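You operate a simulated robot arm through the tools that you are given. There is no shell and no other tool. Be economical: measure what you need, move in short steps, check, and stop when the job is done.

The job below is to be done with a simulated robot arm. You get a single attempt, and the scene is never put back.

Task
Clear the stop on cabinet A: pull the stop button out, press reset, on and ref.
Fine: in that order, each button once; let the ref run end; work no other control on the cabinet or readout box.

It is judged by the outcome, as a careful person would: the job done as asked, and still so three seconds after it is handed in. It fails if anything else is knocked over, pushed out of place, dropped, spilled or broken.

Robot
A 6-joint arm with a two-finger gripper, hanging from a carriage that runs on a gantry, over the field with the corners [-1.488, 0.922], [-1.505, -0.458], [0.594, -0.484], [0.611, 0.896] (x, y) and turns from -336 to 352 degrees about z. Base frame: it is fixed where the carriage stands at the start and does not move with it; the origin is on the floor, on the carriage's upright axis, x ahead of it, y to its left, z up. Readings come in m, degrees, newtons and seconds.
With the tool pointing down near the work surface it reaches from about 0.62 to 0.66 m from the robot's upright axis, wherever it stands. Its first joint turns from -166.0 to 166.0 degrees. Places, roughly: control cabinet [1, 0.4, 0.9]; hold button [0.7, 0.4, 1.2]; load button [0.7, 0.5, 1.2]; main switch [0.6, 0.4, 0.9]; mode dial [0.6, 0.4, 1.4]; on button [0.6, 0.3, 1.4]; pendant button [0.6, 0.2, 1.1]; prog button [0.7, 0.6, 1.2]; ref button [0.7, 0.6, 1.1]; reset button [0.7, 0.3, 1.2]; start button [0.7, 0.5, 1.2]; stop button [0.6, 0.2, 1.4]; x minus button [0.7, 0.5, 1.1]; x plus button [0.7, 0.5, 1.1]; x zero button [1, 1.2, 1.5]; y minus button [0.7, 0.4, 1.1]. Payload 2.45 kg.
The TCP is the grasp point between the finger pads, 0.026 m short of the fingertips. In the tool frame z runs along the fingers and y along their closing line. Largest opening 0.096 m; the body of the gripper starts 0.069 m behind the TCP.
Orientation is told as [roll, pitch, yaw] about the base's x, y, z axes, in that order, counted from this pose: with the fingers straight down and closing along the base's y, the tool's x points along the base's -x, its y along +y and its z along -z.

Tools
- The arm moves only by the tool step_arm. Its argument "deltas" is a list of rows, each a list of 7 numbers: the shift along the base's x, y, z in m, then the turn, a rotation vector about the base's x, y, z in degrees, then the closure, from 0 (fully open) to 1 (shut). In form: [[dx, dy, dz, wx, wy, wz, hand], ...]. A call has 1 to 10 rows; each row shifts and turns the commanded pose from where the row before left it. A row lasts 0.2 s, in which the tool goes at most 0.05 m and 8.6 degrees; a call with a longer step from one row to the next is refused whole, and so is a gripper value outside its range. A pose out of reach is approached as far as the arm can. The call stops where the force on the tool passes 40 N (or 10 N more than at its start, if that is more) or the arm is blocked; 0.2 s more then pass. The fingers move at their own pace and stop on an object; they squeeze with about 39 N. The grip force told is the motor's: it shows also when the fingers shut on nothing. Time passes only in rows, and 0.2 s behind the last, so rows that do not move let the fingers close. It gives the time, the measured TCP pose, the force on the tool (base axes), the opening and the grip force at its end, in the units of the frame above (readings bear some noise), with the torque about the TCP (base axes, N m) and any sound that the robot's microphone picked up.
- Cameras (640 x 400 px; columns grow to the right, rows downward): "scene" is now at [0.3002, 0.0111, 1.6825]; the picture's right is [0.16, -0.99, 0.00], its down [-0.65, -0.11, -0.75] and it looks along [0.74, 0.12, -0.66] (base axes); focal length 214 px, centre (320, 200). "wrist" rides on the gripper at [0.082, 0.003, -0.098] in the tool frame; the picture's right is [-0.04, 1.00, 0.00], its down [-0.73, -0.03, -0.68] and it looks along [-0.68, -0.03, 0.73] (tool axes); focal length 256 px, centre (320, 200).
- get_image(camera): a new picture of that camera. No time passes.
- lift_body(by): slides the trunk up (or, below 0, down) by that many m; the arm and the scene camera ride with it, the base frame stays. It gives what a move gives, with no picture.
- steer(legs): drives the robot by 1 to 6 legs, each [ahead, left, turn to the left] in m, m and degrees, along the robot's own axes; the way and the turn of a leg run together, so that a leg with both is an arc; at most 1.5 m and 180 degrees a leg. The arm and the cameras ride along, it lands a little off, and it stops where it bumps. It keeps to its track: a leg is cut to what the track allows. It gives what a move gives.
- pan_tilt(pan, tilt): turns the head with the scene camera to pan (to the left, within 155 degrees either way) and tilt (down, from -29 to 69), counted from straight ahead of the robot. It gives what a move gives.
- probe_pixels(camera, pixels): for up to 12 pixels [column, row] of the newest picture of that camera ("zoom" is the newest enlarged one), the place [x, y, z] in the base frame of the surface seen there, good to about 0.003 m, but the place of the scene camera against the robot may be out by one fixed shift of up to 0.025 m in any direction. No time passes.
- zoom(camera, box): a new picture of the part [left, top, right, bottom] of that camera's present view, enlarged. No time passes.
- finish_job(): hands the job in; it is judged then, once.

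Work in short steps. Measure before you move; look again where a grasp or a placing could have gone wrong, and mend it. You have 80 turns and 52 pictures in all, those below and enlarged ones among them. Open the gripper and draw the arm clear of the work before you hand the job in, unless the task says otherwise; then end with one line.

The tools are called after ">>>" by a JSON object that holds its "method" and its "body". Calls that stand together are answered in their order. step_arm: Moves the arm, as the interface text tells. Its arguments: {"type":"object","properties":{"deltas":{"type":"array"}},"required":["deltas"]} The other tools are called the same way: lift_body (by) slides the trunk up or down; steer (legs) drives the base; pan_tilt (pan, tilt) turns the head that bears the scene camera; get_image (camera) takes a picture; probe_pixels (camera, pixels) gives the place of the surface under pixels of a picture; zoom (camera, box) takes an enlarged picture of a part of a camera's view; finish_job () hands the job in.

At the start:

```text
t: 0.0
tool_pos: [0.268, 0.3762, 0.9993]
tool_rot: [0.0, 0.0, 0.0]
ft_force: [-0.3, -0.1, 0.6]
moment: [-0.02, 0.01, 0.02]
width: 0.0958
finger_force: 0.0
trunk travel left (down, up): [-0.398, 0.204]
robot x, y, heading: [-0.0036, 0.0018, 0.1]
head pan, tilt: [9.4, 41.5]
```

scene: 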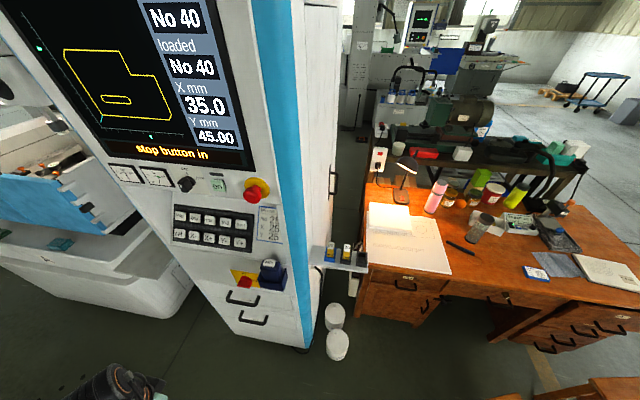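
wrist: 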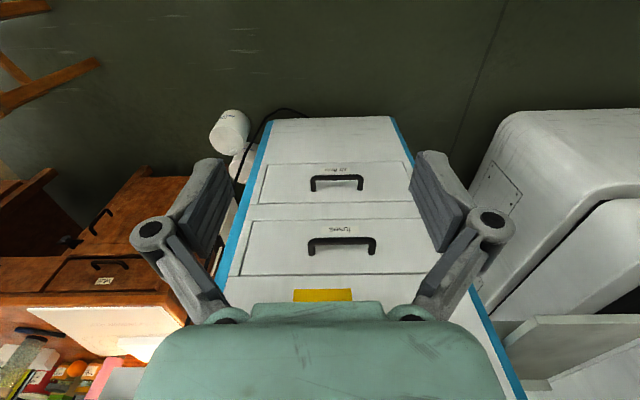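

The scene shows the cabinet with red stop button at about (256,190) and keypad at (213,227). I zoom there to read labels.

>>> {"method": "zoom", "body": {"camera": "scene", "box": [100, 140, 300, 265]}}

>>> {"method": "zoom", "body": {"camera": "scene", "box": [165, 165, 285, 255]}}

```text
3.20 times, centred on (200, 202) of scene
```

zoom: 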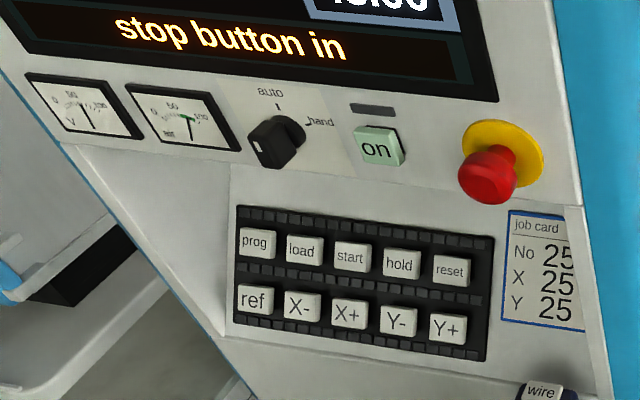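

```text
4.44 times, centred on (225, 210) of scene
```

zoom: 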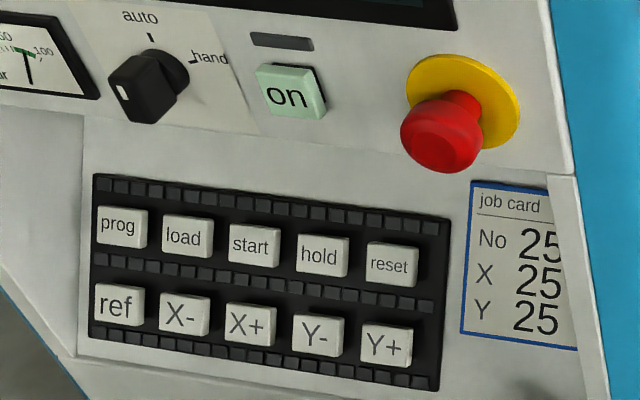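

The second zoom shows stop (440,140), on (290,92), reset (390,265) and ref (118,305). I probe them and the panel surfaces around them.

>>> {"method": "probe_pixels", "body": {"camera": "zoom", "pixels": [[435, 140], [500, 80], [425, 70], [290, 92], [345, 90], [370, 150], [390, 265], [118, 305], [322, 256], [388, 345], [180, 315], [520, 170]]}}

>>> {"method": "pan_tilt", "body": {"pan": 25, "tilt": 41.5}}

```text
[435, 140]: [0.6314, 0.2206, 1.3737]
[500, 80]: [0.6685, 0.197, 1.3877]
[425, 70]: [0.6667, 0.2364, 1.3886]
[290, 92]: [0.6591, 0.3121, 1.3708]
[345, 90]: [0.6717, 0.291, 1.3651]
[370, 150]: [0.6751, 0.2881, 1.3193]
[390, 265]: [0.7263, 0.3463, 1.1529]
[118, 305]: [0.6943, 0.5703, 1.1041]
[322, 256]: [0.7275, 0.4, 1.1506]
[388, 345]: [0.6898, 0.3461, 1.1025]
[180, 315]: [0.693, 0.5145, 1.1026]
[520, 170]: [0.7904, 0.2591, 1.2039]
```

```text
t: 0.8
tool_pos: [0.2695, 0.3768, 1.0014]
tool_rot: [-0.1, 0.0, 0.0]
ft_force: [-0.1, 0.6, 0.1]
moment: [0.01, -0.01, -0.01]
width: 0.0961
finger_force: 0.1
trunk travel left (down, up): [-0.398, 0.204]
robot x, y, heading: [-0.0007, 0.001, -0.2]
head pan, tilt: [25.0, 41.5]
```

I take a picture with the head panned left to see the whole panel and the arm.

>>> {"method": "get_image", "body": {"camera": "scene"}}

>>> {"method": "step_arm", "body": {"deltas": [[0, 0, 0.03, 0, -8.5, 0, 0], [0, 0, 0.03, 0, -8.5, 0, 0], [0, 0, 0.03, 0, -8.5, 0, 0], [0, 0, 0.03, 0, -8.5, 0, 0], [0, 0, 0.03, 0, -8.5, 0, 0], [0, 0, 0.03, 0, -8.5, 0, 0]]}}

```text
47 pictures are left
```

scene: 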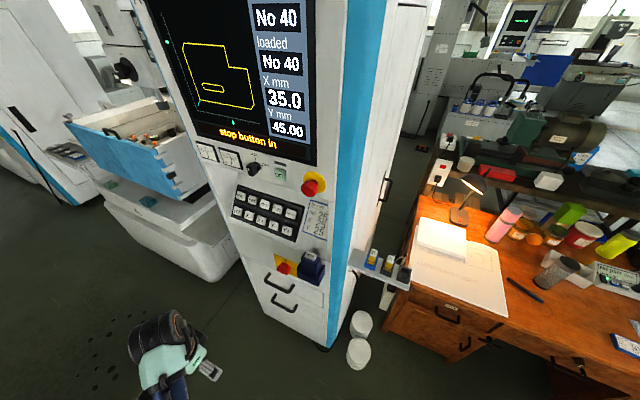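

```text
t: 2.2
tool_pos: [0.27, 0.3773, 1.1778]
tool_rot: [0.0, -51.1, 0.0]
ft_force: [0.3, -0.1, -0.8]
moment: [0.0, 0.01, 0.01]
width: 0.096
finger_force: 0.1
out of reach, approached as far as the arm can: row 2
trunk travel left (down, up): [-0.398, 0.204]
robot x, y, heading: [-0.0011, 0.0005, 0.2]
head pan, tilt: [25.0, 41.5]
```

The arm reached pitch -51°, z 1.18 freely. I keep pitching towards horizontal and rise further.

>>> {"method": "step_arm", "body": {"deltas": [[0, -0.02, 0.03, 0, -8.5, 0, 0], [0, -0.02, 0.03, 0, -8.5, 0, 0], [0, -0.02, 0.03, 0, -8.5, 0, 0], [0, -0.02, 0.03, 0, -8.5, 0, 0], [0, -0.02, 0.03, 0, -5, 0, 0]]}}

>>> {"method": "get_image", "body": {"camera": "wrist"}}

>>> {"method": "get_image", "body": {"camera": "scene"}}

```text
t: 3.4
tool_pos: [0.2696, 0.2765, 1.3262]
tool_rot: [-169.7, -89.9, 169.7]
ft_force: [0.1, 0.4, 1.1]
moment: [-0.01, -0.02, 0.02]
width: 0.0962
finger_force: 0.2
trunk travel left (down, up): [-0.398, 0.204]
robot x, y, heading: [-0.0008, -0.0016, -0.1]
head pan, tilt: [25.0, 41.5]
```

```text
46 pictures are left
```

wrist: 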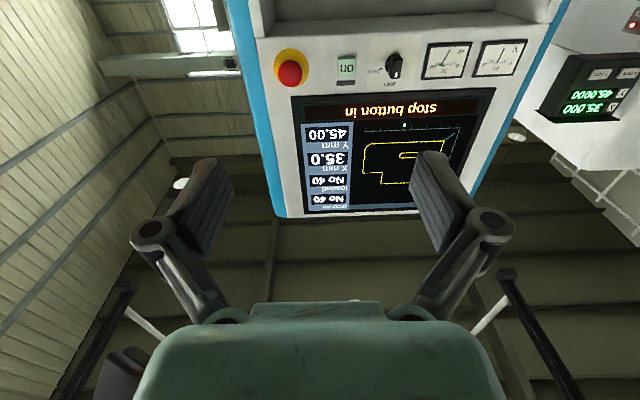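

```text
45 pictures are left
```

scene: 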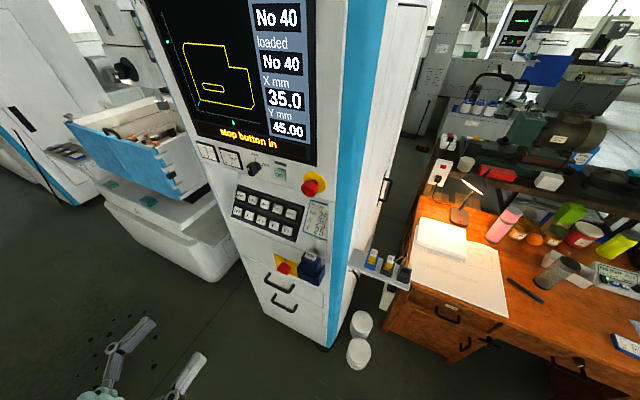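

The wrist picture shows stop (289,72) and on (347,68) upside down. I probe both cameras to get the scene shift.

>>> {"method": "probe_pixels", "body": {"camera": "wrist", "pixels": [[290, 73], [278, 73], [302, 73], [290, 85], [293, 52], [277, 58], [347, 68], [325, 68], [290, 110], [394, 62], [320, 80]]}}

>>> {"method": "zoom", "body": {"camera": "wrist", "box": [250, 20, 442, 140]}}

>>> {"method": "zoom", "body": {"camera": "scene", "box": [220, 150, 348, 250]}}

```text
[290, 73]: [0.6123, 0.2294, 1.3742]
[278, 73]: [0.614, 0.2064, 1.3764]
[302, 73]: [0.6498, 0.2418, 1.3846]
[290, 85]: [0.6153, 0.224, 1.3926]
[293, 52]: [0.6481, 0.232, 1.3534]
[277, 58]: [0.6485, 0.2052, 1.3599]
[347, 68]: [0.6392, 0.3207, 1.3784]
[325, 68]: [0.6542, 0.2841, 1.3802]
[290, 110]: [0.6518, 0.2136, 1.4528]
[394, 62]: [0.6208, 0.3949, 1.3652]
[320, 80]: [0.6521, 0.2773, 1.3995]
```

```text
3.33 times, centred on (346, 80) of wrist
```

zoom: 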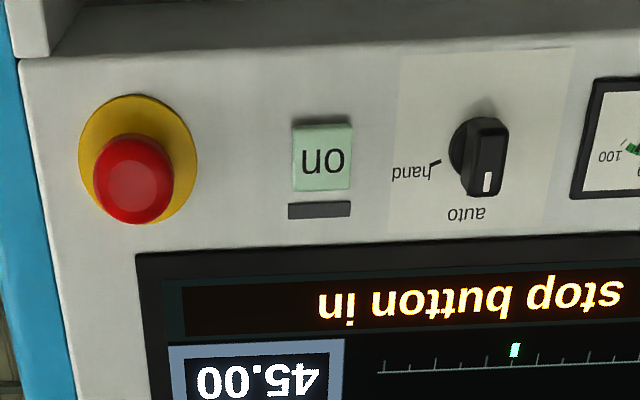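

```text
4.00 times, centred on (284, 200) of scene
```

zoom: 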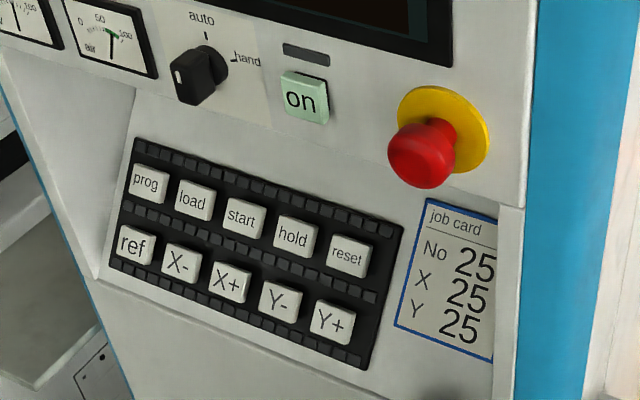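

I probe the wrist zoom was overwritten by the scene zoom, so I probe original wrist pixels mapped from it: stop face centre (133,178) → (290,73.5), on centre (321,157) → (346,67); here I probe the scene zoom for the keypad.

>>> {"method": "probe_pixels", "body": {"camera": "zoom", "pixels": [[303, 100], [345, 120], [345, 160], [347, 258], [134, 245], [296, 240], [332, 322], [420, 300], [300, 358], [420, 155], [240, 145], [250, 190]]}}

>>> {"method": "probe_pixels", "body": {"camera": "wrist", "pixels": [[284, 73], [287, 68], [287, 78], [294, 73], [299, 74], [346, 67], [338, 67], [355, 67], [346, 58], [346, 76]]}}

```text
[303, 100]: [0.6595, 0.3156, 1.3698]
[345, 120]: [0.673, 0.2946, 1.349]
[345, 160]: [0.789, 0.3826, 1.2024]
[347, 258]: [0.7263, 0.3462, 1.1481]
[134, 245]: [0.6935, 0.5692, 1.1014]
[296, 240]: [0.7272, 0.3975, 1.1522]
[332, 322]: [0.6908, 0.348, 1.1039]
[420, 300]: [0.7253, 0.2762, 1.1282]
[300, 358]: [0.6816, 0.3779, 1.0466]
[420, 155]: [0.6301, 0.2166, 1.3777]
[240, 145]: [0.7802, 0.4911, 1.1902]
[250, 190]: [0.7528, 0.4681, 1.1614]
```

```text
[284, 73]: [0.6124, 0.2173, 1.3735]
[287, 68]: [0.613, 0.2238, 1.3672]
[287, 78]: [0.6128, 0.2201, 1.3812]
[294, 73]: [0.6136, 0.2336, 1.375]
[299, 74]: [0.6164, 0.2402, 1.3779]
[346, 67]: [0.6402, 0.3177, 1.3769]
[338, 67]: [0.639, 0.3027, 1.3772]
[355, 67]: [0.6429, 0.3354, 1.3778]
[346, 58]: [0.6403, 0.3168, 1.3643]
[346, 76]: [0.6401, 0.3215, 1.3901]
```

Stop face centre is ~[0.612,0.224,1.376], panel at x≈0.653; scene camera reads x about 0.02 too high. I move to in front of the stop button with open fingers.

>>> {"method": "step_arm", "body": {"deltas": [[0.035, -0.01, 0.01, 0, 0, 0, 0], [0.035, -0.01, 0.01, 0, 0, 0, 0], [0.035, -0.01, 0.01, 0, 0, 0, 0], [0.035, -0.01, 0.01, 0, 0, 0, 0], [0.035, -0.0125, 0.01, 0, 0, 0, 0], [0.035, 0, 0, 0, 0, 0, 0], [0.035, 0, 0, 0, 0, 0, 0]]}}

>>> {"method": "get_image", "body": {"camera": "wrist"}}

```text
t: 5.0
tool_pos: [0.5143, 0.2237, 1.3777]
tool_rot: [-2.7, -90.0, 2.7]
ft_force: [0.1, 1.0, 0.5]
moment: [-0.01, -0.03, 0.04]
width: 0.096
finger_force: 0.1
trunk travel left (down, up): [-0.398, 0.204]
robot x, y, heading: [-0.0037, -0.0006, -0.1]
head pan, tilt: [25.0, 41.5]
```

```text
42 pictures are left
```

wrist: 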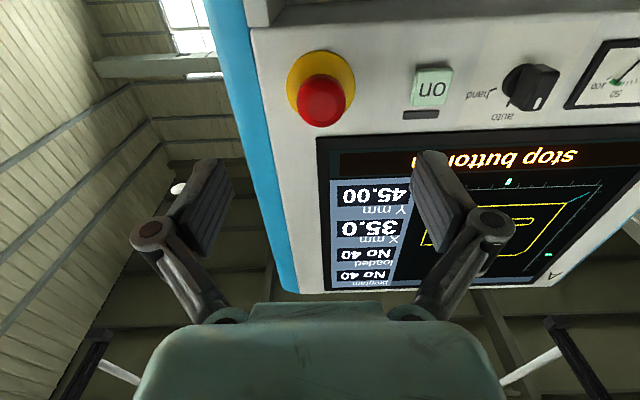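

The button is at (322,101), centred between the fingers in column. I probe it once more before going in.

>>> {"method": "probe_pixels", "body": {"camera": "wrist", "pixels": [[322, 101], [301, 101], [343, 101], [322, 84], [322, 118], [306, 66], [432, 88], [415, 87], [449, 90], [385, 100]]}}

```text
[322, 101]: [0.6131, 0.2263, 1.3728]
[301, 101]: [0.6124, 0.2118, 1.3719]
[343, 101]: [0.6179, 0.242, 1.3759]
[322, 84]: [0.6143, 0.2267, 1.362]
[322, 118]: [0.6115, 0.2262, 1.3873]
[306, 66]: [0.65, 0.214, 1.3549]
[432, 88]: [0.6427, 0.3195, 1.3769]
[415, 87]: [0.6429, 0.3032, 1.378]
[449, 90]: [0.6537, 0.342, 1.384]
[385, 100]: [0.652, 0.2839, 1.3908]
```

Centre ≈ [0.613, 0.225, 1.375]. I advance 0.103 m so the tips stop ~1 cm short of the panel, not closing yet.

>>> {"method": "step_arm", "body": {"deltas": [[0.035, 0.0005, -0.001, 0, 0, 0, 0], [0.035, 0.0005, -0.001, 0, 0, 0, 0], [0.03, 0, 0, 0, 0, 0, 0]]}}

>>> {"method": "get_image", "body": {"camera": "wrist"}}

```text
t: 5.8
tool_pos: [0.6165, 0.2261, 1.3746]
tool_rot: [108.1, -90.0, -108.1]
ft_force: [0.6, -0.6, 0.0]
moment: [0.04, 0.02, -0.02]
width: 0.096
finger_force: 0.2
trunk travel left (down, up): [-0.398, 0.204]
robot x, y, heading: [0.0, -0.0009, 0.1]
head pan, tilt: [25.0, 41.5]
```

```text
41 pictures are left
```

wrist: 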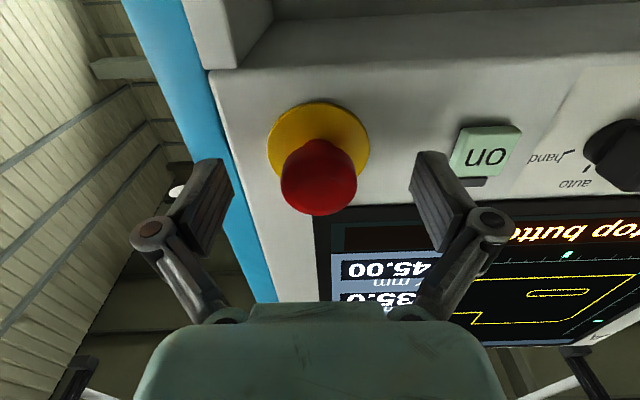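

The button (318,187) sits between the pads at the TCP's pixel row. I close.

>>> {"method": "step_arm", "body": {"deltas": [[0, 0, 0, 0, 0, 0, 0.5], [0, 0, 0, 0, 0, 0, 1], [0, 0, 0, 0, 0, 0, 1], [0, 0, 0, 0, 0, 0, 1], [0, 0, 0, 0, 0, 0, 1]]}}

```text
t: 7.0
tool_pos: [0.6156, 0.2252, 1.3755]
tool_rot: [-127.2, -89.9, 127.2]
ft_force: [-0.9, -3.8, 0.9]
moment: [-0.01, 0.01, -0.09]
width: 0.0382
finger_force: 45.5
trunk travel left (down, up): [-0.398, 0.204]
robot x, y, heading: [-0.0038, 0.0001, 0.1]
head pan, tilt: [25.0, 41.5]
```

Gripped at 0.038 m. I pull back in small steps.

>>> {"method": "step_arm", "body": {"deltas": [[-0.004, 0, 0, 0, 0, 0, 1], [-0.004, 0, 0, 0, 0, 0, 1], [-0.004, 0, 0, 0, 0, 0, 1]]}}

>>> {"method": "get_image", "body": {"camera": "wrist"}}

```text
t: 7.8
tool_pos: [0.6068, 0.2264, 1.3739]
tool_rot: [-37.4, -89.9, 37.4]
ft_force: [31.1, 3.4, -7.7]
moment: [0.06, -0.15, 0.1]
width: 0.0382
finger_force: 44.9
trunk travel left (down, up): [-0.398, 0.204]
robot x, y, heading: [-0.0002, -0.0007, 0.1]
head pan, tilt: [25.0, 41.5]
```

```text
40 pictures are left
```

wrist: 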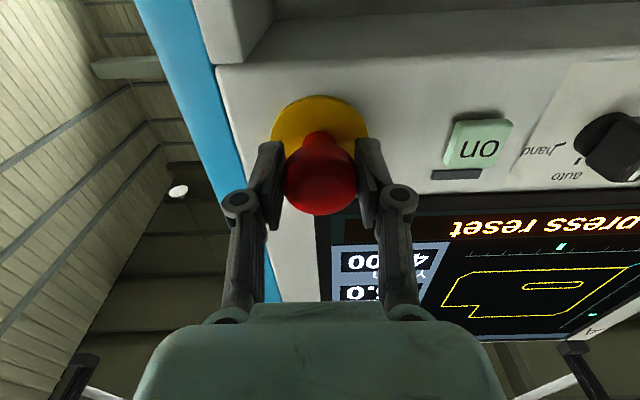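

The display now reads "press reset": the stop is out. I open in place, then draw straight back.

>>> {"method": "step_arm", "body": {"deltas": [[0, 0, 0, 0, 0, 0, 0.5], [0, 0, 0, 0, 0, 0, 0.2], [0, 0, 0, 0, 0, 0, 0], [0, 0, 0, 0, 0, 0, 0], [-0.04, 0, 0, 0, 0, 0, 0], [-0.04, 0, 0, 0, 0, 0, 0], [-0.04, 0, 0, 0, 0, 0, 0], [-0.04, 0, 0, 0, 0, 0, 0], [-0.04, 0, 0, 0, 0, 0, 0]]}}

>>> {"method": "get_image", "body": {"camera": "wrist"}}

```text
t: 9.8
tool_pos: [0.4014, 0.225, 1.3752]
tool_rot: [-133.5, -90.1, 133.4]
ft_force: [-0.2, -0.2, -0.4]
moment: [0.0, 0.01, 0.0]
width: 0.0961
finger_force: 0.0
trunk travel left (down, up): [-0.398, 0.204]
robot x, y, heading: [0.004, -0.0033, 0.2]
head pan, tilt: [25.0, 41.5]
```

```text
39 pictures are left
```

wrist: 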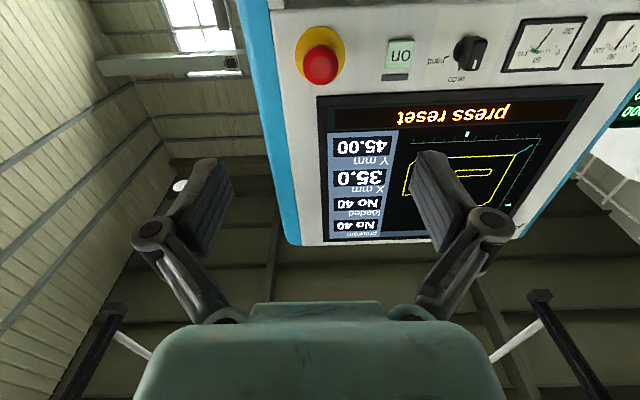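

Stop remains out and "press reset" shows. I pitch to about -50° and go in front of the keypad at y≈0.35, closing fingers.

>>> {"method": "step_arm", "body": {"deltas": [[0, 0.02, -0.01, 0, 8, 0, 0.5], [0, 0.02, -0.01, 0, 8, 0, 1], [0, 0.02, -0.01, 0, 8, 0, 1], [0, 0.02, -0.01, 0, 8, 0, 1], [0.02, 0.02, -0.02, 0, 8, 0, 1], [0.03, 0.025, -0.02, 0, 0, 0, 1]]}}

>>> {"method": "get_image", "body": {"camera": "wrist"}}

```text
t: 11.2
tool_pos: [0.4521, 0.35, 1.2959]
tool_rot: [0.1, -49.9, -0.1]
ft_force: [0.3, 0.7, 0.2]
moment: [-0.01, 0.02, -0.02]
width: 0.0
finger_force: 28.8
trunk travel left (down, up): [-0.398, 0.204]
robot x, y, heading: [-0.0003, 0.0021, 0.0]
head pan, tilt: [25.0, 41.5]
```

```text
38 pictures are left
```

wrist: 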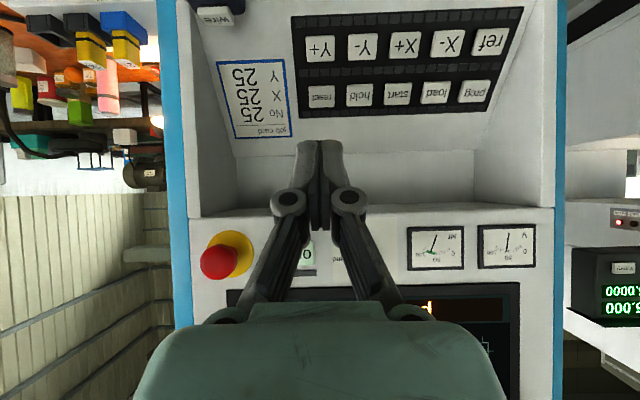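

The keypad is visible: reset (322,98), ref (490,40). I probe them and the slope.

>>> {"method": "probe_pixels", "body": {"camera": "wrist", "pixels": [[321, 97], [310, 97], [332, 97], [321, 90], [321, 104], [490, 40], [480, 40], [320, 48], [359, 96], [340, 130], [340, 145], [300, 160]]}}

>>> {"method": "zoom", "body": {"camera": "wrist", "box": [280, 0, 536, 160]}}

```text
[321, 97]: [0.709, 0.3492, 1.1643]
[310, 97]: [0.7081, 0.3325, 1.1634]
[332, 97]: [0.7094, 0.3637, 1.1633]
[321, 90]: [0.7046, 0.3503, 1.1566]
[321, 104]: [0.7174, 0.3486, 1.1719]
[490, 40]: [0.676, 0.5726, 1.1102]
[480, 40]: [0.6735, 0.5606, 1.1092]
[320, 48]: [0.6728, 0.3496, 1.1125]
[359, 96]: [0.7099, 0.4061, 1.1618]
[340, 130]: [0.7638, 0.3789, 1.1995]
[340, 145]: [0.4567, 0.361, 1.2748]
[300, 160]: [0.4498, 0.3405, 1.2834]
```

```text
2.50 times, centred on (408, 80) of wrist
```

zoom: 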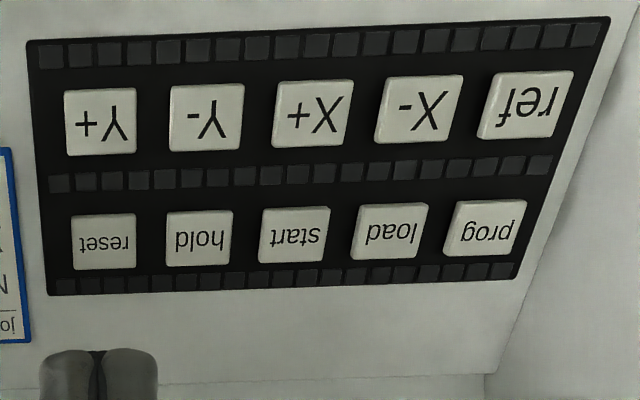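

Reset centre ≈ [0.709,0.349,1.164], slope ~55°. I move to about 30 mm before it along its normal with pitch -55°.

>>> {"method": "step_arm", "body": {"deltas": [[0.02, 0, -0.025, 0, -1, 0, 1], [0.035, 0, -0.025, 0, -1, 0, 1], [0.035, 0, -0.02, 0, -1, 0, 1], [0.04, 0, -0.01, 0, -1, 0, 1], [0.04, -0.001, -0.01, 0, -1, 0, 1], [0.041, 0, -0.01, 0, 0, 0, 1]]}}

>>> {"method": "get_image", "body": {"camera": "wrist"}}

```text
t: 12.6
tool_pos: [0.6633, 0.3472, 1.1962]
tool_rot: [0.1, -55.1, 0.0]
ft_force: [0.3, -0.8, 0.3]
moment: [0.0, -0.03, 0.02]
width: 0.0
finger_force: 28.5
trunk travel left (down, up): [-0.398, 0.204]
robot x, y, heading: [0.001, -0.001, -0.0]
head pan, tilt: [25.0, 41.5]
```

```text
36 pictures are left
```

wrist: 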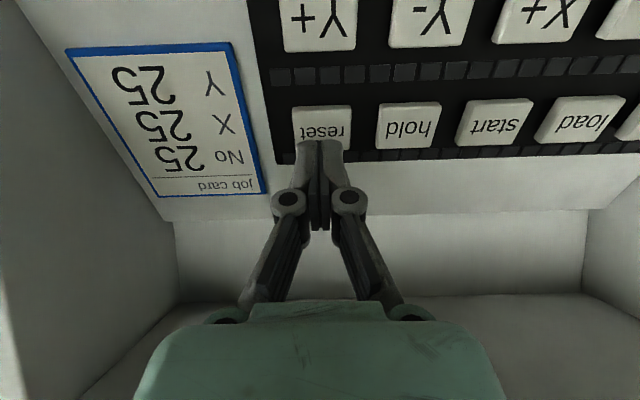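

Tips at (320,142) just before reset (322,122). I probe the button again to refine.

>>> {"method": "probe_pixels", "body": {"camera": "wrist", "pixels": [[322, 110], [322, 118], [322, 132], [297, 120], [348, 120], [320, 50], [310, 146], [330, 146], [360, 130]]}}

```text
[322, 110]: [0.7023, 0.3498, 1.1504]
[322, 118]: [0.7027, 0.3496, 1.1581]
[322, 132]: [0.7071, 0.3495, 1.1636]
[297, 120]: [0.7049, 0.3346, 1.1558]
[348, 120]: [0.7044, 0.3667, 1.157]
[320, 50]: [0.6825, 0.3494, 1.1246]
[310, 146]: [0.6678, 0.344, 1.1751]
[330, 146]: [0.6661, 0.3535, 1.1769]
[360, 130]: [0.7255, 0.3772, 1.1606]
```

Target is on the tip's line (needs y +0.002). I advance 28 mm along the normal to contact.

>>> {"method": "step_arm", "body": {"deltas": [[0.0082, 0.002, -0.0057, 0, 0, 0, 1], [0.0066, 0, -0.0046, 0, 0, 0, 1], [0.0041, 0, -0.0029, 0, 0, 0, 1], [0.0025, 0, -0.0017, 0, 0, 0, 1], [0.0025, 0, -0.0017, 0, 0, 0, 1]]}}

```text
t: 13.8
tool_pos: [0.689, 0.3514, 1.1782]
tool_rot: [0.0, -55.0, 0.0]
ft_force: [-0.3, 0.2, 0.0]
moment: [-0.03, 0.03, 0.01]
width: 0.0
finger_force: 28.5
trunk travel left (down, up): [-0.398, 0.204]
robot x, y, heading: [0.0007, 0.0017, 0.1]
head pan, tilt: [25.0, 41.5]
```

No contact yet; I push on in 2 mm steps.

>>> {"method": "step_arm", "body": {"deltas": [[0.0016, 0, -0.0011, 0, 0, 0, 1], [0.0016, 0, -0.0011, 0, 0, 0, 1]]}}

>>> {"method": "get_image", "body": {"camera": "wrist"}}

```text
t: 14.4
tool_pos: [0.6909, 0.3518, 1.1766]
tool_rot: [0.1, -55.1, 0.0]
ft_force: [-0.3, 0.4, 0.6]
moment: [-0.04, -0.02, 0.02]
width: 0.0058
finger_force: 28.6
trunk travel left (down, up): [-0.398, 0.204]
robot x, y, heading: [-0.0018, -0.0031, -0.2]
head pan, tilt: [25.0, 41.5]
heard: click
```

```text
35 pictures are left
```

wrist: 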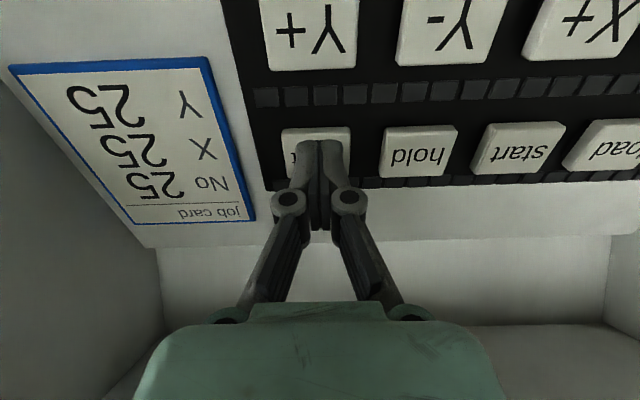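

A click was heard. I back off along the same line and read the display.

>>> {"method": "step_arm", "body": {"deltas": [[-0.025, 0, 0.0172, 0, 0, 0, 1], [-0.035, 0, 0.015, 0, 0, 0, 1], [-0.045, 0, 0.015, 0, 0, 0, 1], [-0.045, 0, 0.015, 0, 0, 0, 1]]}}

>>> {"method": "zoom", "body": {"camera": "scene", "box": [140, 0, 396, 260]}}

```text
t: 15.4
tool_pos: [0.5396, 0.3504, 1.237]
tool_rot: [0.0, -55.0, 0.0]
ft_force: [0.0, -0.7, -0.7]
moment: [0.06, -0.02, 0.04]
width: 0.0
finger_force: 28.1
trunk travel left (down, up): [-0.398, 0.204]
robot x, y, heading: [-0.0014, 0.0, -0.1]
head pan, tilt: [25.0, 41.5]
```

```text
1.54 times, centred on (268, 130) of scene
```

zoom: 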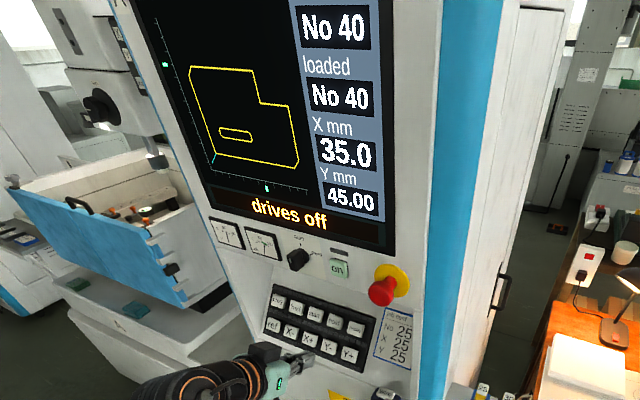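

The display says "drives off", so reset took. Next I pitch back to -90° and rise to face the on button at y 0.319, z 1.377.

>>> {"method": "step_arm", "body": {"deltas": [[-0.035, -0.006, 0.02, 0, -7, 0, 1], [-0.035, -0.006, 0.03, 0, -7, 0, 1], [-0.02, -0.006, 0.03, 0, -7, 0, 1], [0, -0.006, 0.03, 0, -7, 0, 1], [0.03, -0.007, 0.03, 0, -7, 0, 1], [0.04, 0, 0, 0, 0, 0, 1], [0.04, 0, 0, 0, 0, 0, 1]]}}

>>> {"method": "get_image", "body": {"camera": "wrist"}}

```text
t: 17.0
tool_pos: [0.5629, 0.3196, 1.3774]
tool_rot: [179.2, -89.9, -179.2]
ft_force: [0.5, -0.6, -0.3]
moment: [0.02, 0.0, 0.01]
width: 0.0001
finger_force: 28.1
trunk travel left (down, up): [-0.398, 0.204]
robot x, y, heading: [0.0007, -0.0027, 0.0]
head pan, tilt: [25.0, 41.5]
```

```text
33 pictures are left
```

wrist: 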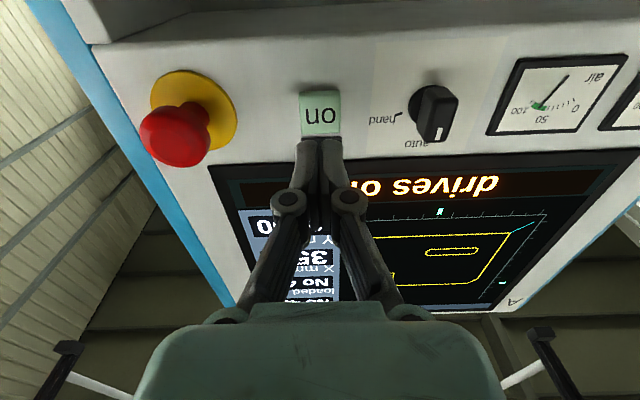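

On button at (320,115), directly ahead of the tips. I probe it.

>>> {"method": "probe_pixels", "body": {"camera": "wrist", "pixels": [[320, 100], [320, 115], [320, 132], [303, 115], [338, 115], [345, 120]]}}

```text
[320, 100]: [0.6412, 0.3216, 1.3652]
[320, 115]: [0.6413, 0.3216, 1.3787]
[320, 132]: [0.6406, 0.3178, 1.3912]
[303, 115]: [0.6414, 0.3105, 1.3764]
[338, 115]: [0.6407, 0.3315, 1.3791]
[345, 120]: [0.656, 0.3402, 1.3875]
```

Centre [0.641,0.321,1.378]; contact is expected at TCP x ≈ 0.615. I advance to 0.615.

>>> {"method": "step_arm", "body": {"deltas": [[0.025, 0.001, 0, 0, 0, 0, 1], [0.015, 0, 0, 0, 0, 0, 1], [0.007, 0, 0, 0, 0, 0, 1], [0.003, 0, 0, 0, 0, 0, 1], [0.002, 0, 0, 0, 0, 0, 1]]}}

```text
t: 18.2
tool_pos: [0.6139, 0.3206, 1.3775]
tool_rot: [146.8, -90.1, -146.7]
ft_force: [-0.1, 0.9, 0.0]
moment: [-0.04, 0.03, 0.03]
width: 0.0
finger_force: 28.2
trunk travel left (down, up): [-0.398, 0.204]
robot x, y, heading: [0.0002, 0.0019, -0.1]
head pan, tilt: [25.0, 41.5]
```

No contact yet; on by 2 mm steps.

>>> {"method": "step_arm", "body": {"deltas": [[0.002, 0, 0, 0, 0, 0, 1], [0.002, 0, 0, 0, 0, 0, 1]]}}

```text
t: 18.8
tool_pos: [0.6179, 0.3213, 1.3785]
tool_rot: [138.7, -90.0, -138.8]
ft_force: [-0.4, 0.2, -0.4]
moment: [-0.04, 0.0, 0.01]
width: 0.0
finger_force: 29.4
trunk travel left (down, up): [-0.398, 0.204]
robot x, y, heading: [0.0011, -0.0011, 0.2]
head pan, tilt: [25.0, 41.5]
```

Still no click; two more small steps.

>>> {"method": "step_arm", "body": {"deltas": [[0.0015, 0, 0, 0, 0, 0, 1], [0.0015, 0, 0, 0, 0, 0, 1]]}}

>>> {"method": "get_image", "body": {"camera": "wrist"}}

```text
t: 19.4
tool_pos: [0.6187, 0.3209, 1.3778]
tool_rot: [-29.5, -90.1, 29.5]
ft_force: [-2.2, -0.5, 1.4]
moment: [-0.01, -0.01, -0.03]
width: 0.0058
finger_force: 28.8
trunk travel left (down, up): [-0.398, 0.204]
robot x, y, heading: [-0.0018, 0.0022, 0.0]
head pan, tilt: [25.0, 41.5]
heard: click
```

```text
32 pictures are left
```

wrist: 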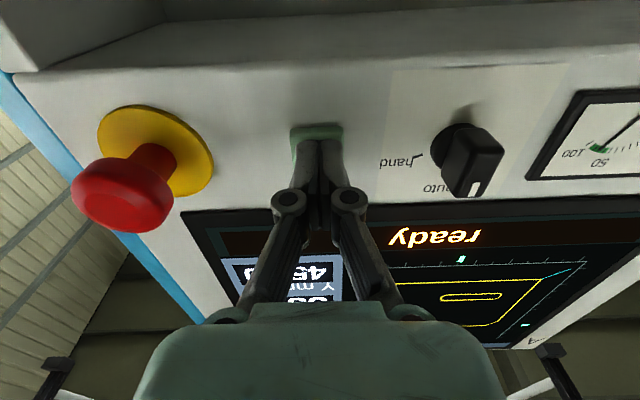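

Display reads "ready". I retreat straight back, then pitch to -55° and head for the ref button side.

>>> {"method": "step_arm", "body": {"deltas": [[-0.025, 0, 0, 0, 0, 0, 1], [-0.045, 0, 0, 0, 0, 0, 1], [-0.045, 0, 0, 0, 0, 0, 1], [-0.015, 0.035, -0.015, 0, 7, 0, 1], [0, 0.035, -0.03, 0, 7, 0, 1], [0, 0.035, -0.03, 0, 7, 0, 1], [0, 0.035, -0.03, 0, 7, 0, 1], [0, 0.035, -0.03, 0, 7, 0, 1], [0, 0.04, -0.02, 0, 0, 0, 1], [0, 0.03, 0, 0, 0, 0, 1]]}}

>>> {"method": "get_image", "body": {"camera": "wrist"}}

```text
t: 21.6
tool_pos: [0.4887, 0.5655, 1.2244]
tool_rot: [0.2, -55.0, -0.1]
ft_force: [0.3, -0.2, -0.1]
moment: [0.01, -0.07, 0.03]
width: 0.0
finger_force: 28.7
trunk travel left (down, up): [-0.398, 0.204]
robot x, y, heading: [-0.0024, -0.0013, -0.1]
head pan, tilt: [25.0, 41.5]
```

```text
31 pictures are left
```

wrist: 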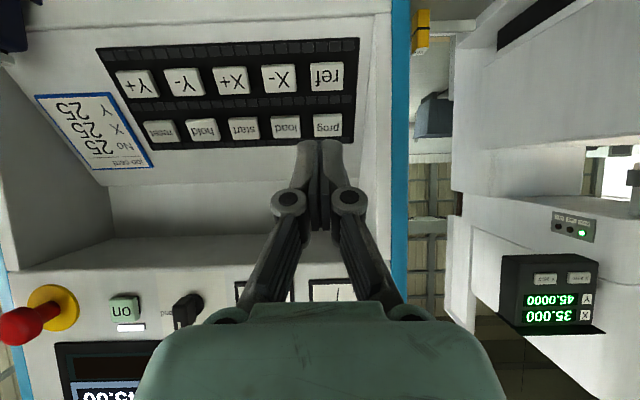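

Ref is at (327,76). I probe it.

>>> {"method": "probe_pixels", "body": {"camera": "wrist", "pixels": [[327, 76], [327, 66], [327, 86], [313, 76], [341, 76], [327, 125], [279, 78]]}}

```text
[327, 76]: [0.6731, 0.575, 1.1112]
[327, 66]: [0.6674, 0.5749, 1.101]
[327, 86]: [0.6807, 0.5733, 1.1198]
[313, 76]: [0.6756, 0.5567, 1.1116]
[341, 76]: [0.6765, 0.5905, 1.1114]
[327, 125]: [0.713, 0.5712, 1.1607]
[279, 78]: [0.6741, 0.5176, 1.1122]
```

Ref centre ≈ [0.674,0.573,1.111]. I move to 30 mm before it along the normal.

>>> {"method": "step_arm", "body": {"deltas": [[0.035, 0.0025, -0.02, 0, 0, 0, 1], [0.035, 0.0025, -0.02, 0, 0, 0, 1], [0.035, 0.0025, -0.02, 0, 0, 0, 1], [0.034, 0, -0.021, 0, 0, 0, 1]]}}

>>> {"method": "get_image", "body": {"camera": "wrist"}}

```text
t: 22.6
tool_pos: [0.557, 0.5196, 1.1527]
tool_rot: [0.1, -55.0, -0.1]
ft_force: [-0.1, 0.3, -0.1]
moment: [0.01, -0.03, -0.02]
width: 0.0001
finger_force: 28.8
out of reach, approached as far as the arm can: row 1, 2, 3, 4
trunk travel left (down, up): [-0.398, 0.204]
robot x, y, heading: [0.0009, -0.0011, 0.0]
head pan, tilt: [25.0, 41.5]
```

```text
30 pictures are left
```

wrist: 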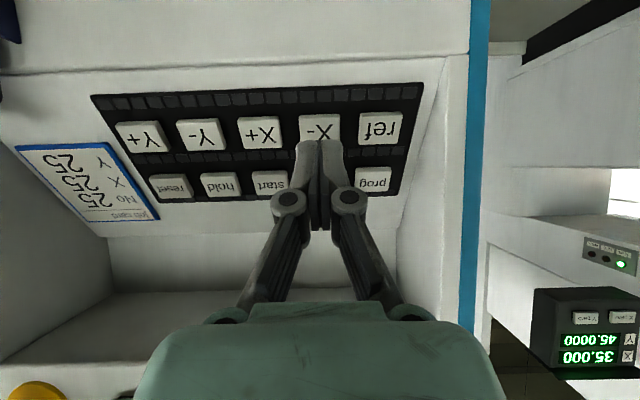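

The arm ran short of reach. I withdraw the arm, then move the carriage left 0.2 m.

>>> {"method": "step_arm", "body": {"deltas": [[-0.04, 0, 0.02, 0, 0, 0, 1], [-0.04, -0.03, 0.02, 0, 0, 0, 1], [-0.04, -0.04, 0.02, 0, 0, 0, 1], [-0.04, -0.04, 0, 0, 0, 0, 1], [-0.04, -0.04, 0, 0, 0, 0, 1]]}}

>>> {"method": "steer", "body": {"legs": [[0, 0.2, 0]]}}

>>> {"method": "get_image", "body": {"camera": "wrist"}}

```text
refused: row 2 steps farther than a row can; nothing moved
```

```text
t: 24.2
tool_pos: [0.557, 0.7188, 1.1519]
tool_rot: [0.0, -55.0, 0.2]
ft_force: [0.5, -0.4, -0.7]
moment: [0.03, -0.03, -0.03]
width: 0.0
finger_force: 29.0
trunk travel left (down, up): [-0.398, 0.204]
robot x, y, heading: [-0.0021, 0.1994, 0.1]
head pan, tilt: [25.0, 41.5]
```

```text
29 pictures are left
```

wrist: 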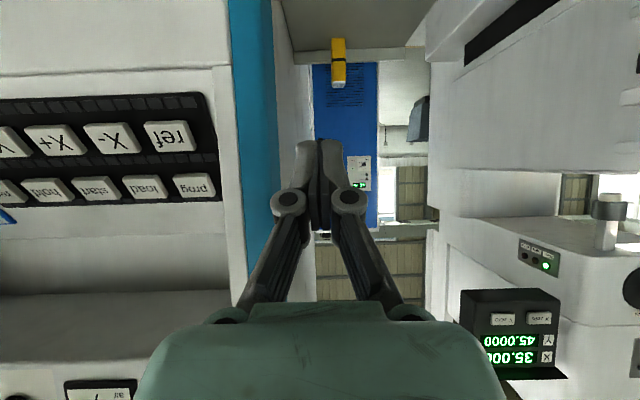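

The carriage moved left safely with nothing touched, though the arm withdrawal was refused. I now slide the tool right to y 0.573 and up to the approach line.

>>> {"method": "step_arm", "body": {"deltas": [[-0.02, -0.03, 0.01, 0, 0, 0, 1], [0, -0.035, 0.01, 0, 0, 0, 1], [0, -0.04, 0.01, 0, 0, 0, 1], [0.03, -0.03, 0, 0, 0, 0, 1], [0.035, -0.011, -0.015, 0, 0, 0, 1]]}}

>>> {"method": "get_image", "body": {"camera": "wrist"}}

```text
t: 25.4
tool_pos: [0.6012, 0.5742, 1.1692]
tool_rot: [0.0, -55.0, 0.1]
ft_force: [0.2, 0.0, -0.2]
moment: [0.04, 0.0, 0.0]
width: 0.0
finger_force: 28.6
trunk travel left (down, up): [-0.398, 0.204]
robot x, y, heading: [0.0025, 0.2001, 0.2]
head pan, tilt: [25.0, 41.5]
```

```text
28 pictures are left
```

wrist: 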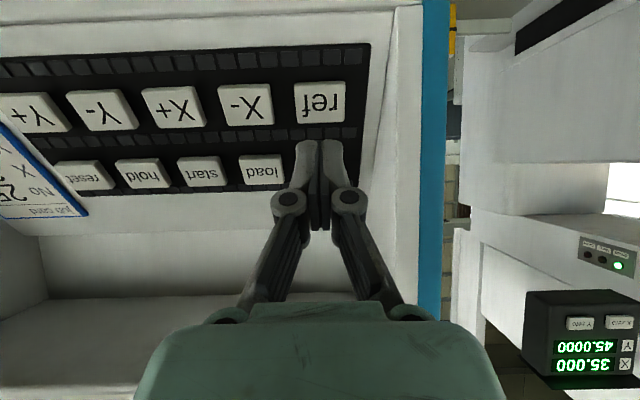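

Ref at (319,102), straight ahead of the tips. I probe it again.

>>> {"method": "probe_pixels", "body": {"camera": "wrist", "pixels": [[319, 102], [319, 90], [319, 114], [300, 102], [338, 102]]}}

```text
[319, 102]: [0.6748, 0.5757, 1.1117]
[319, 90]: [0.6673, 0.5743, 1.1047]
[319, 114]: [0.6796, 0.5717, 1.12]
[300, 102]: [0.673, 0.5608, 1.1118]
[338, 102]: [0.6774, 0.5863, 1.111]
```

I go to about 1 cm short of contact, then to the contact point along the normal.

>>> {"method": "step_arm", "body": {"deltas": [[0.022, 0, -0.02, 0, 0, 0, 1], [0.018, 0, -0.013, 0, 0, 0, 1], [0.0066, 0, -0.0046, 0, 0, 0, 1], [0.0035, 0, -0.0025, 0, 0, 0, 1], [0.0016, 0, -0.0011, 0, 0, 0, 1]]}}

>>> {"method": "get_image", "body": {"camera": "wrist"}}

```text
t: 26.6
tool_pos: [0.653, 0.574, 1.1268]
tool_rot: [0.0, -55.1, 0.1]
ft_force: [0.2, -0.1, 0.4]
moment: [-0.03, 0.0, -0.01]
width: 0.0001
finger_force: 28.8
trunk travel left (down, up): [-0.398, 0.204]
robot x, y, heading: [0.0014, 0.1953, 0.2]
head pan, tilt: [25.0, 41.5]
```

```text
27 pictures are left
```

wrist: 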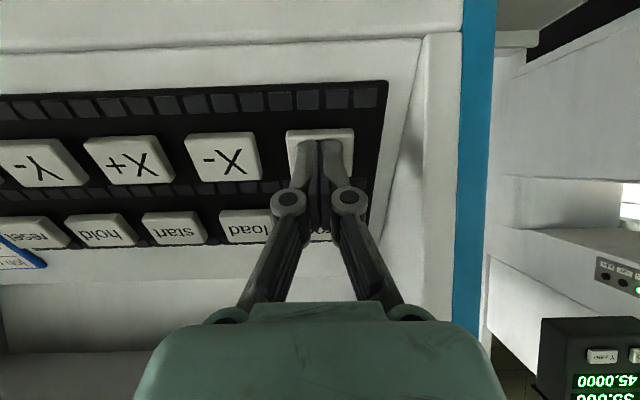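

The tips sit over ref's face. I press in 2 mm steps.

>>> {"method": "step_arm", "body": {"deltas": [[0.0016, 0, -0.0011, 0, 0, 0, 1], [0.0016, 0, -0.0011, 0, 0, 0, 1]]}}

```text
t: 27.2
tool_pos: [0.6564, 0.5745, 1.1252]
tool_rot: [0.1, -55.1, 0.2]
ft_force: [-0.9, 0.2, 0.8]
moment: [-0.01, 0.0, -0.02]
width: 0.0059
finger_force: 28.5
trunk travel left (down, up): [-0.398, 0.204]
robot x, y, heading: [0.0011, 0.2013, 0.1]
head pan, tilt: [25.0, 41.5]
heard: click
```

Click heard. I back off along the line and look at the display.

>>> {"method": "step_arm", "body": {"deltas": [[-0.025, 0, 0.0172, 0, 0, 0, 1], [-0.035, 0, 0.02, 0, 0, 0, 1], [-0.04, 0, 0.02, 0, 0, 0, 1], [-0.045, 0, 0, 0, 0, 0, 1], [-0.045, 0, 0, 0, 0, 0, 1], [-0.045, 0, 0, 0, 0, 0, 0.5], [0, 0, 0, 0, 0, 0, 0], [0, 0, 0, 0, 0, 0, 0]]}}

>>> {"method": "get_image", "body": {"camera": "scene"}}

```text
t: 29.0
tool_pos: [0.4214, 0.5736, 1.1814]
tool_rot: [0.0, -55.0, 0.1]
ft_force: [0.2, 0.9, -1.3]
moment: [0.04, 0.02, 0.02]
width: 0.0958
finger_force: 0.0
trunk travel left (down, up): [-0.398, 0.204]
robot x, y, heading: [0.0026, 0.2007, 0.2]
head pan, tilt: [25.0, 41.5]
```

```text
26 pictures are left
```

scene: 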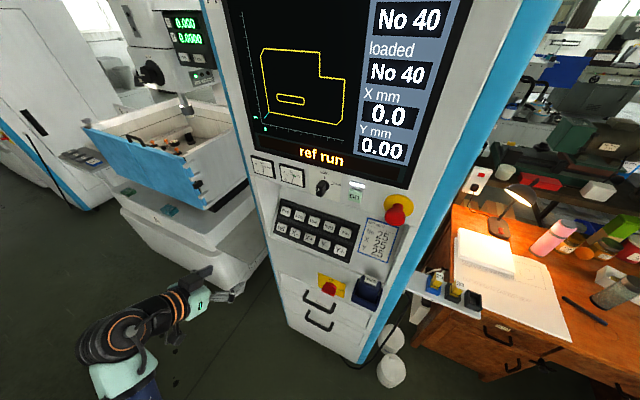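

The "ref run" is going, X and Y already at 0. I wait with still rows until it ends.

>>> {"method": "step_arm", "body": {"deltas": [[-0.03, 0, 0, 0, 0, 0, 0], [0, 0, 0, 0, 0, 0, 0], [0, 0, 0, 0, 0, 0, 0], [0, 0, 0, 0, 0, 0, 0], [0, 0, 0, 0, 0, 0, 0], [0, 0, 0, 0, 0, 0, 0], [0, 0, 0, 0, 0, 0, 0], [0, 0, 0, 0, 0, 0, 0], [0, 0, 0, 0, 0, 0, 0], [0, 0, 0, 0, 0, 0, 0]]}}

>>> {"method": "step_arm", "body": {"deltas": [[0, 0, 0, 0, 0, 0, 0], [0, 0, 0, 0, 0, 0, 0], [0, 0, 0, 0, 0, 0, 0], [0, 0, 0, 0, 0, 0, 0], [0, 0, 0, 0, 0, 0, 0], [0, 0, 0, 0, 0, 0, 0], [0, 0, 0, 0, 0, 0, 0], [0, 0, 0, 0, 0, 0, 0], [0, 0, 0, 0, 0, 0, 0], [0, 0, 0, 0, 0, 0, 0]]}}

>>> {"method": "zoom", "body": {"camera": "scene", "box": [160, 0, 450, 310]}}

```text
t: 31.2
tool_pos: [0.3917, 0.5729, 1.1819]
tool_rot: [0.0, -55.0, 0.1]
ft_force: [0.2, -0.9, 0.1]
moment: [-0.01, 0.0, 0.01]
width: 0.0959
finger_force: 0.0
trunk travel left (down, up): [-0.398, 0.204]
robot x, y, heading: [-0.0009, 0.2004, 0.2]
head pan, tilt: [25.0, 41.5]
```

```text
t: 33.4
tool_pos: [0.3917, 0.5729, 1.1817]
tool_rot: [0.0, -54.9, 0.2]
ft_force: [-0.4, -0.2, -0.6]
moment: [0.0, -0.01, 0.03]
width: 0.0963
finger_force: 0.0
trunk travel left (down, up): [-0.398, 0.204]
robot x, y, heading: [-0.0001, 0.1992, 0.0]
head pan, tilt: [25.0, 41.5]
```

```text
1.29 times, centred on (305, 155) of scene
```

zoom: 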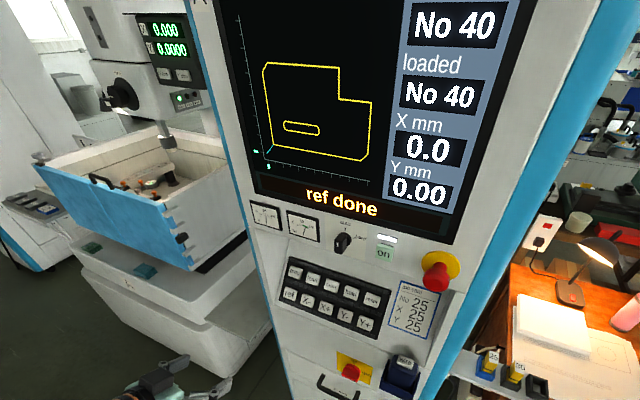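

The display shows "ref done", stop is out, the on lamp is lit, and the arm is open and clear. I hand the job in.

>>> {"method": "finish_job", "body": {}}

```text
The job is handed in.
```

The stop on cabinet A is cleared: I pulled the stop button out, then pressed reset, on and ref once each in that order. The ref run ended with "ref done" on the display, and no other control was touched.
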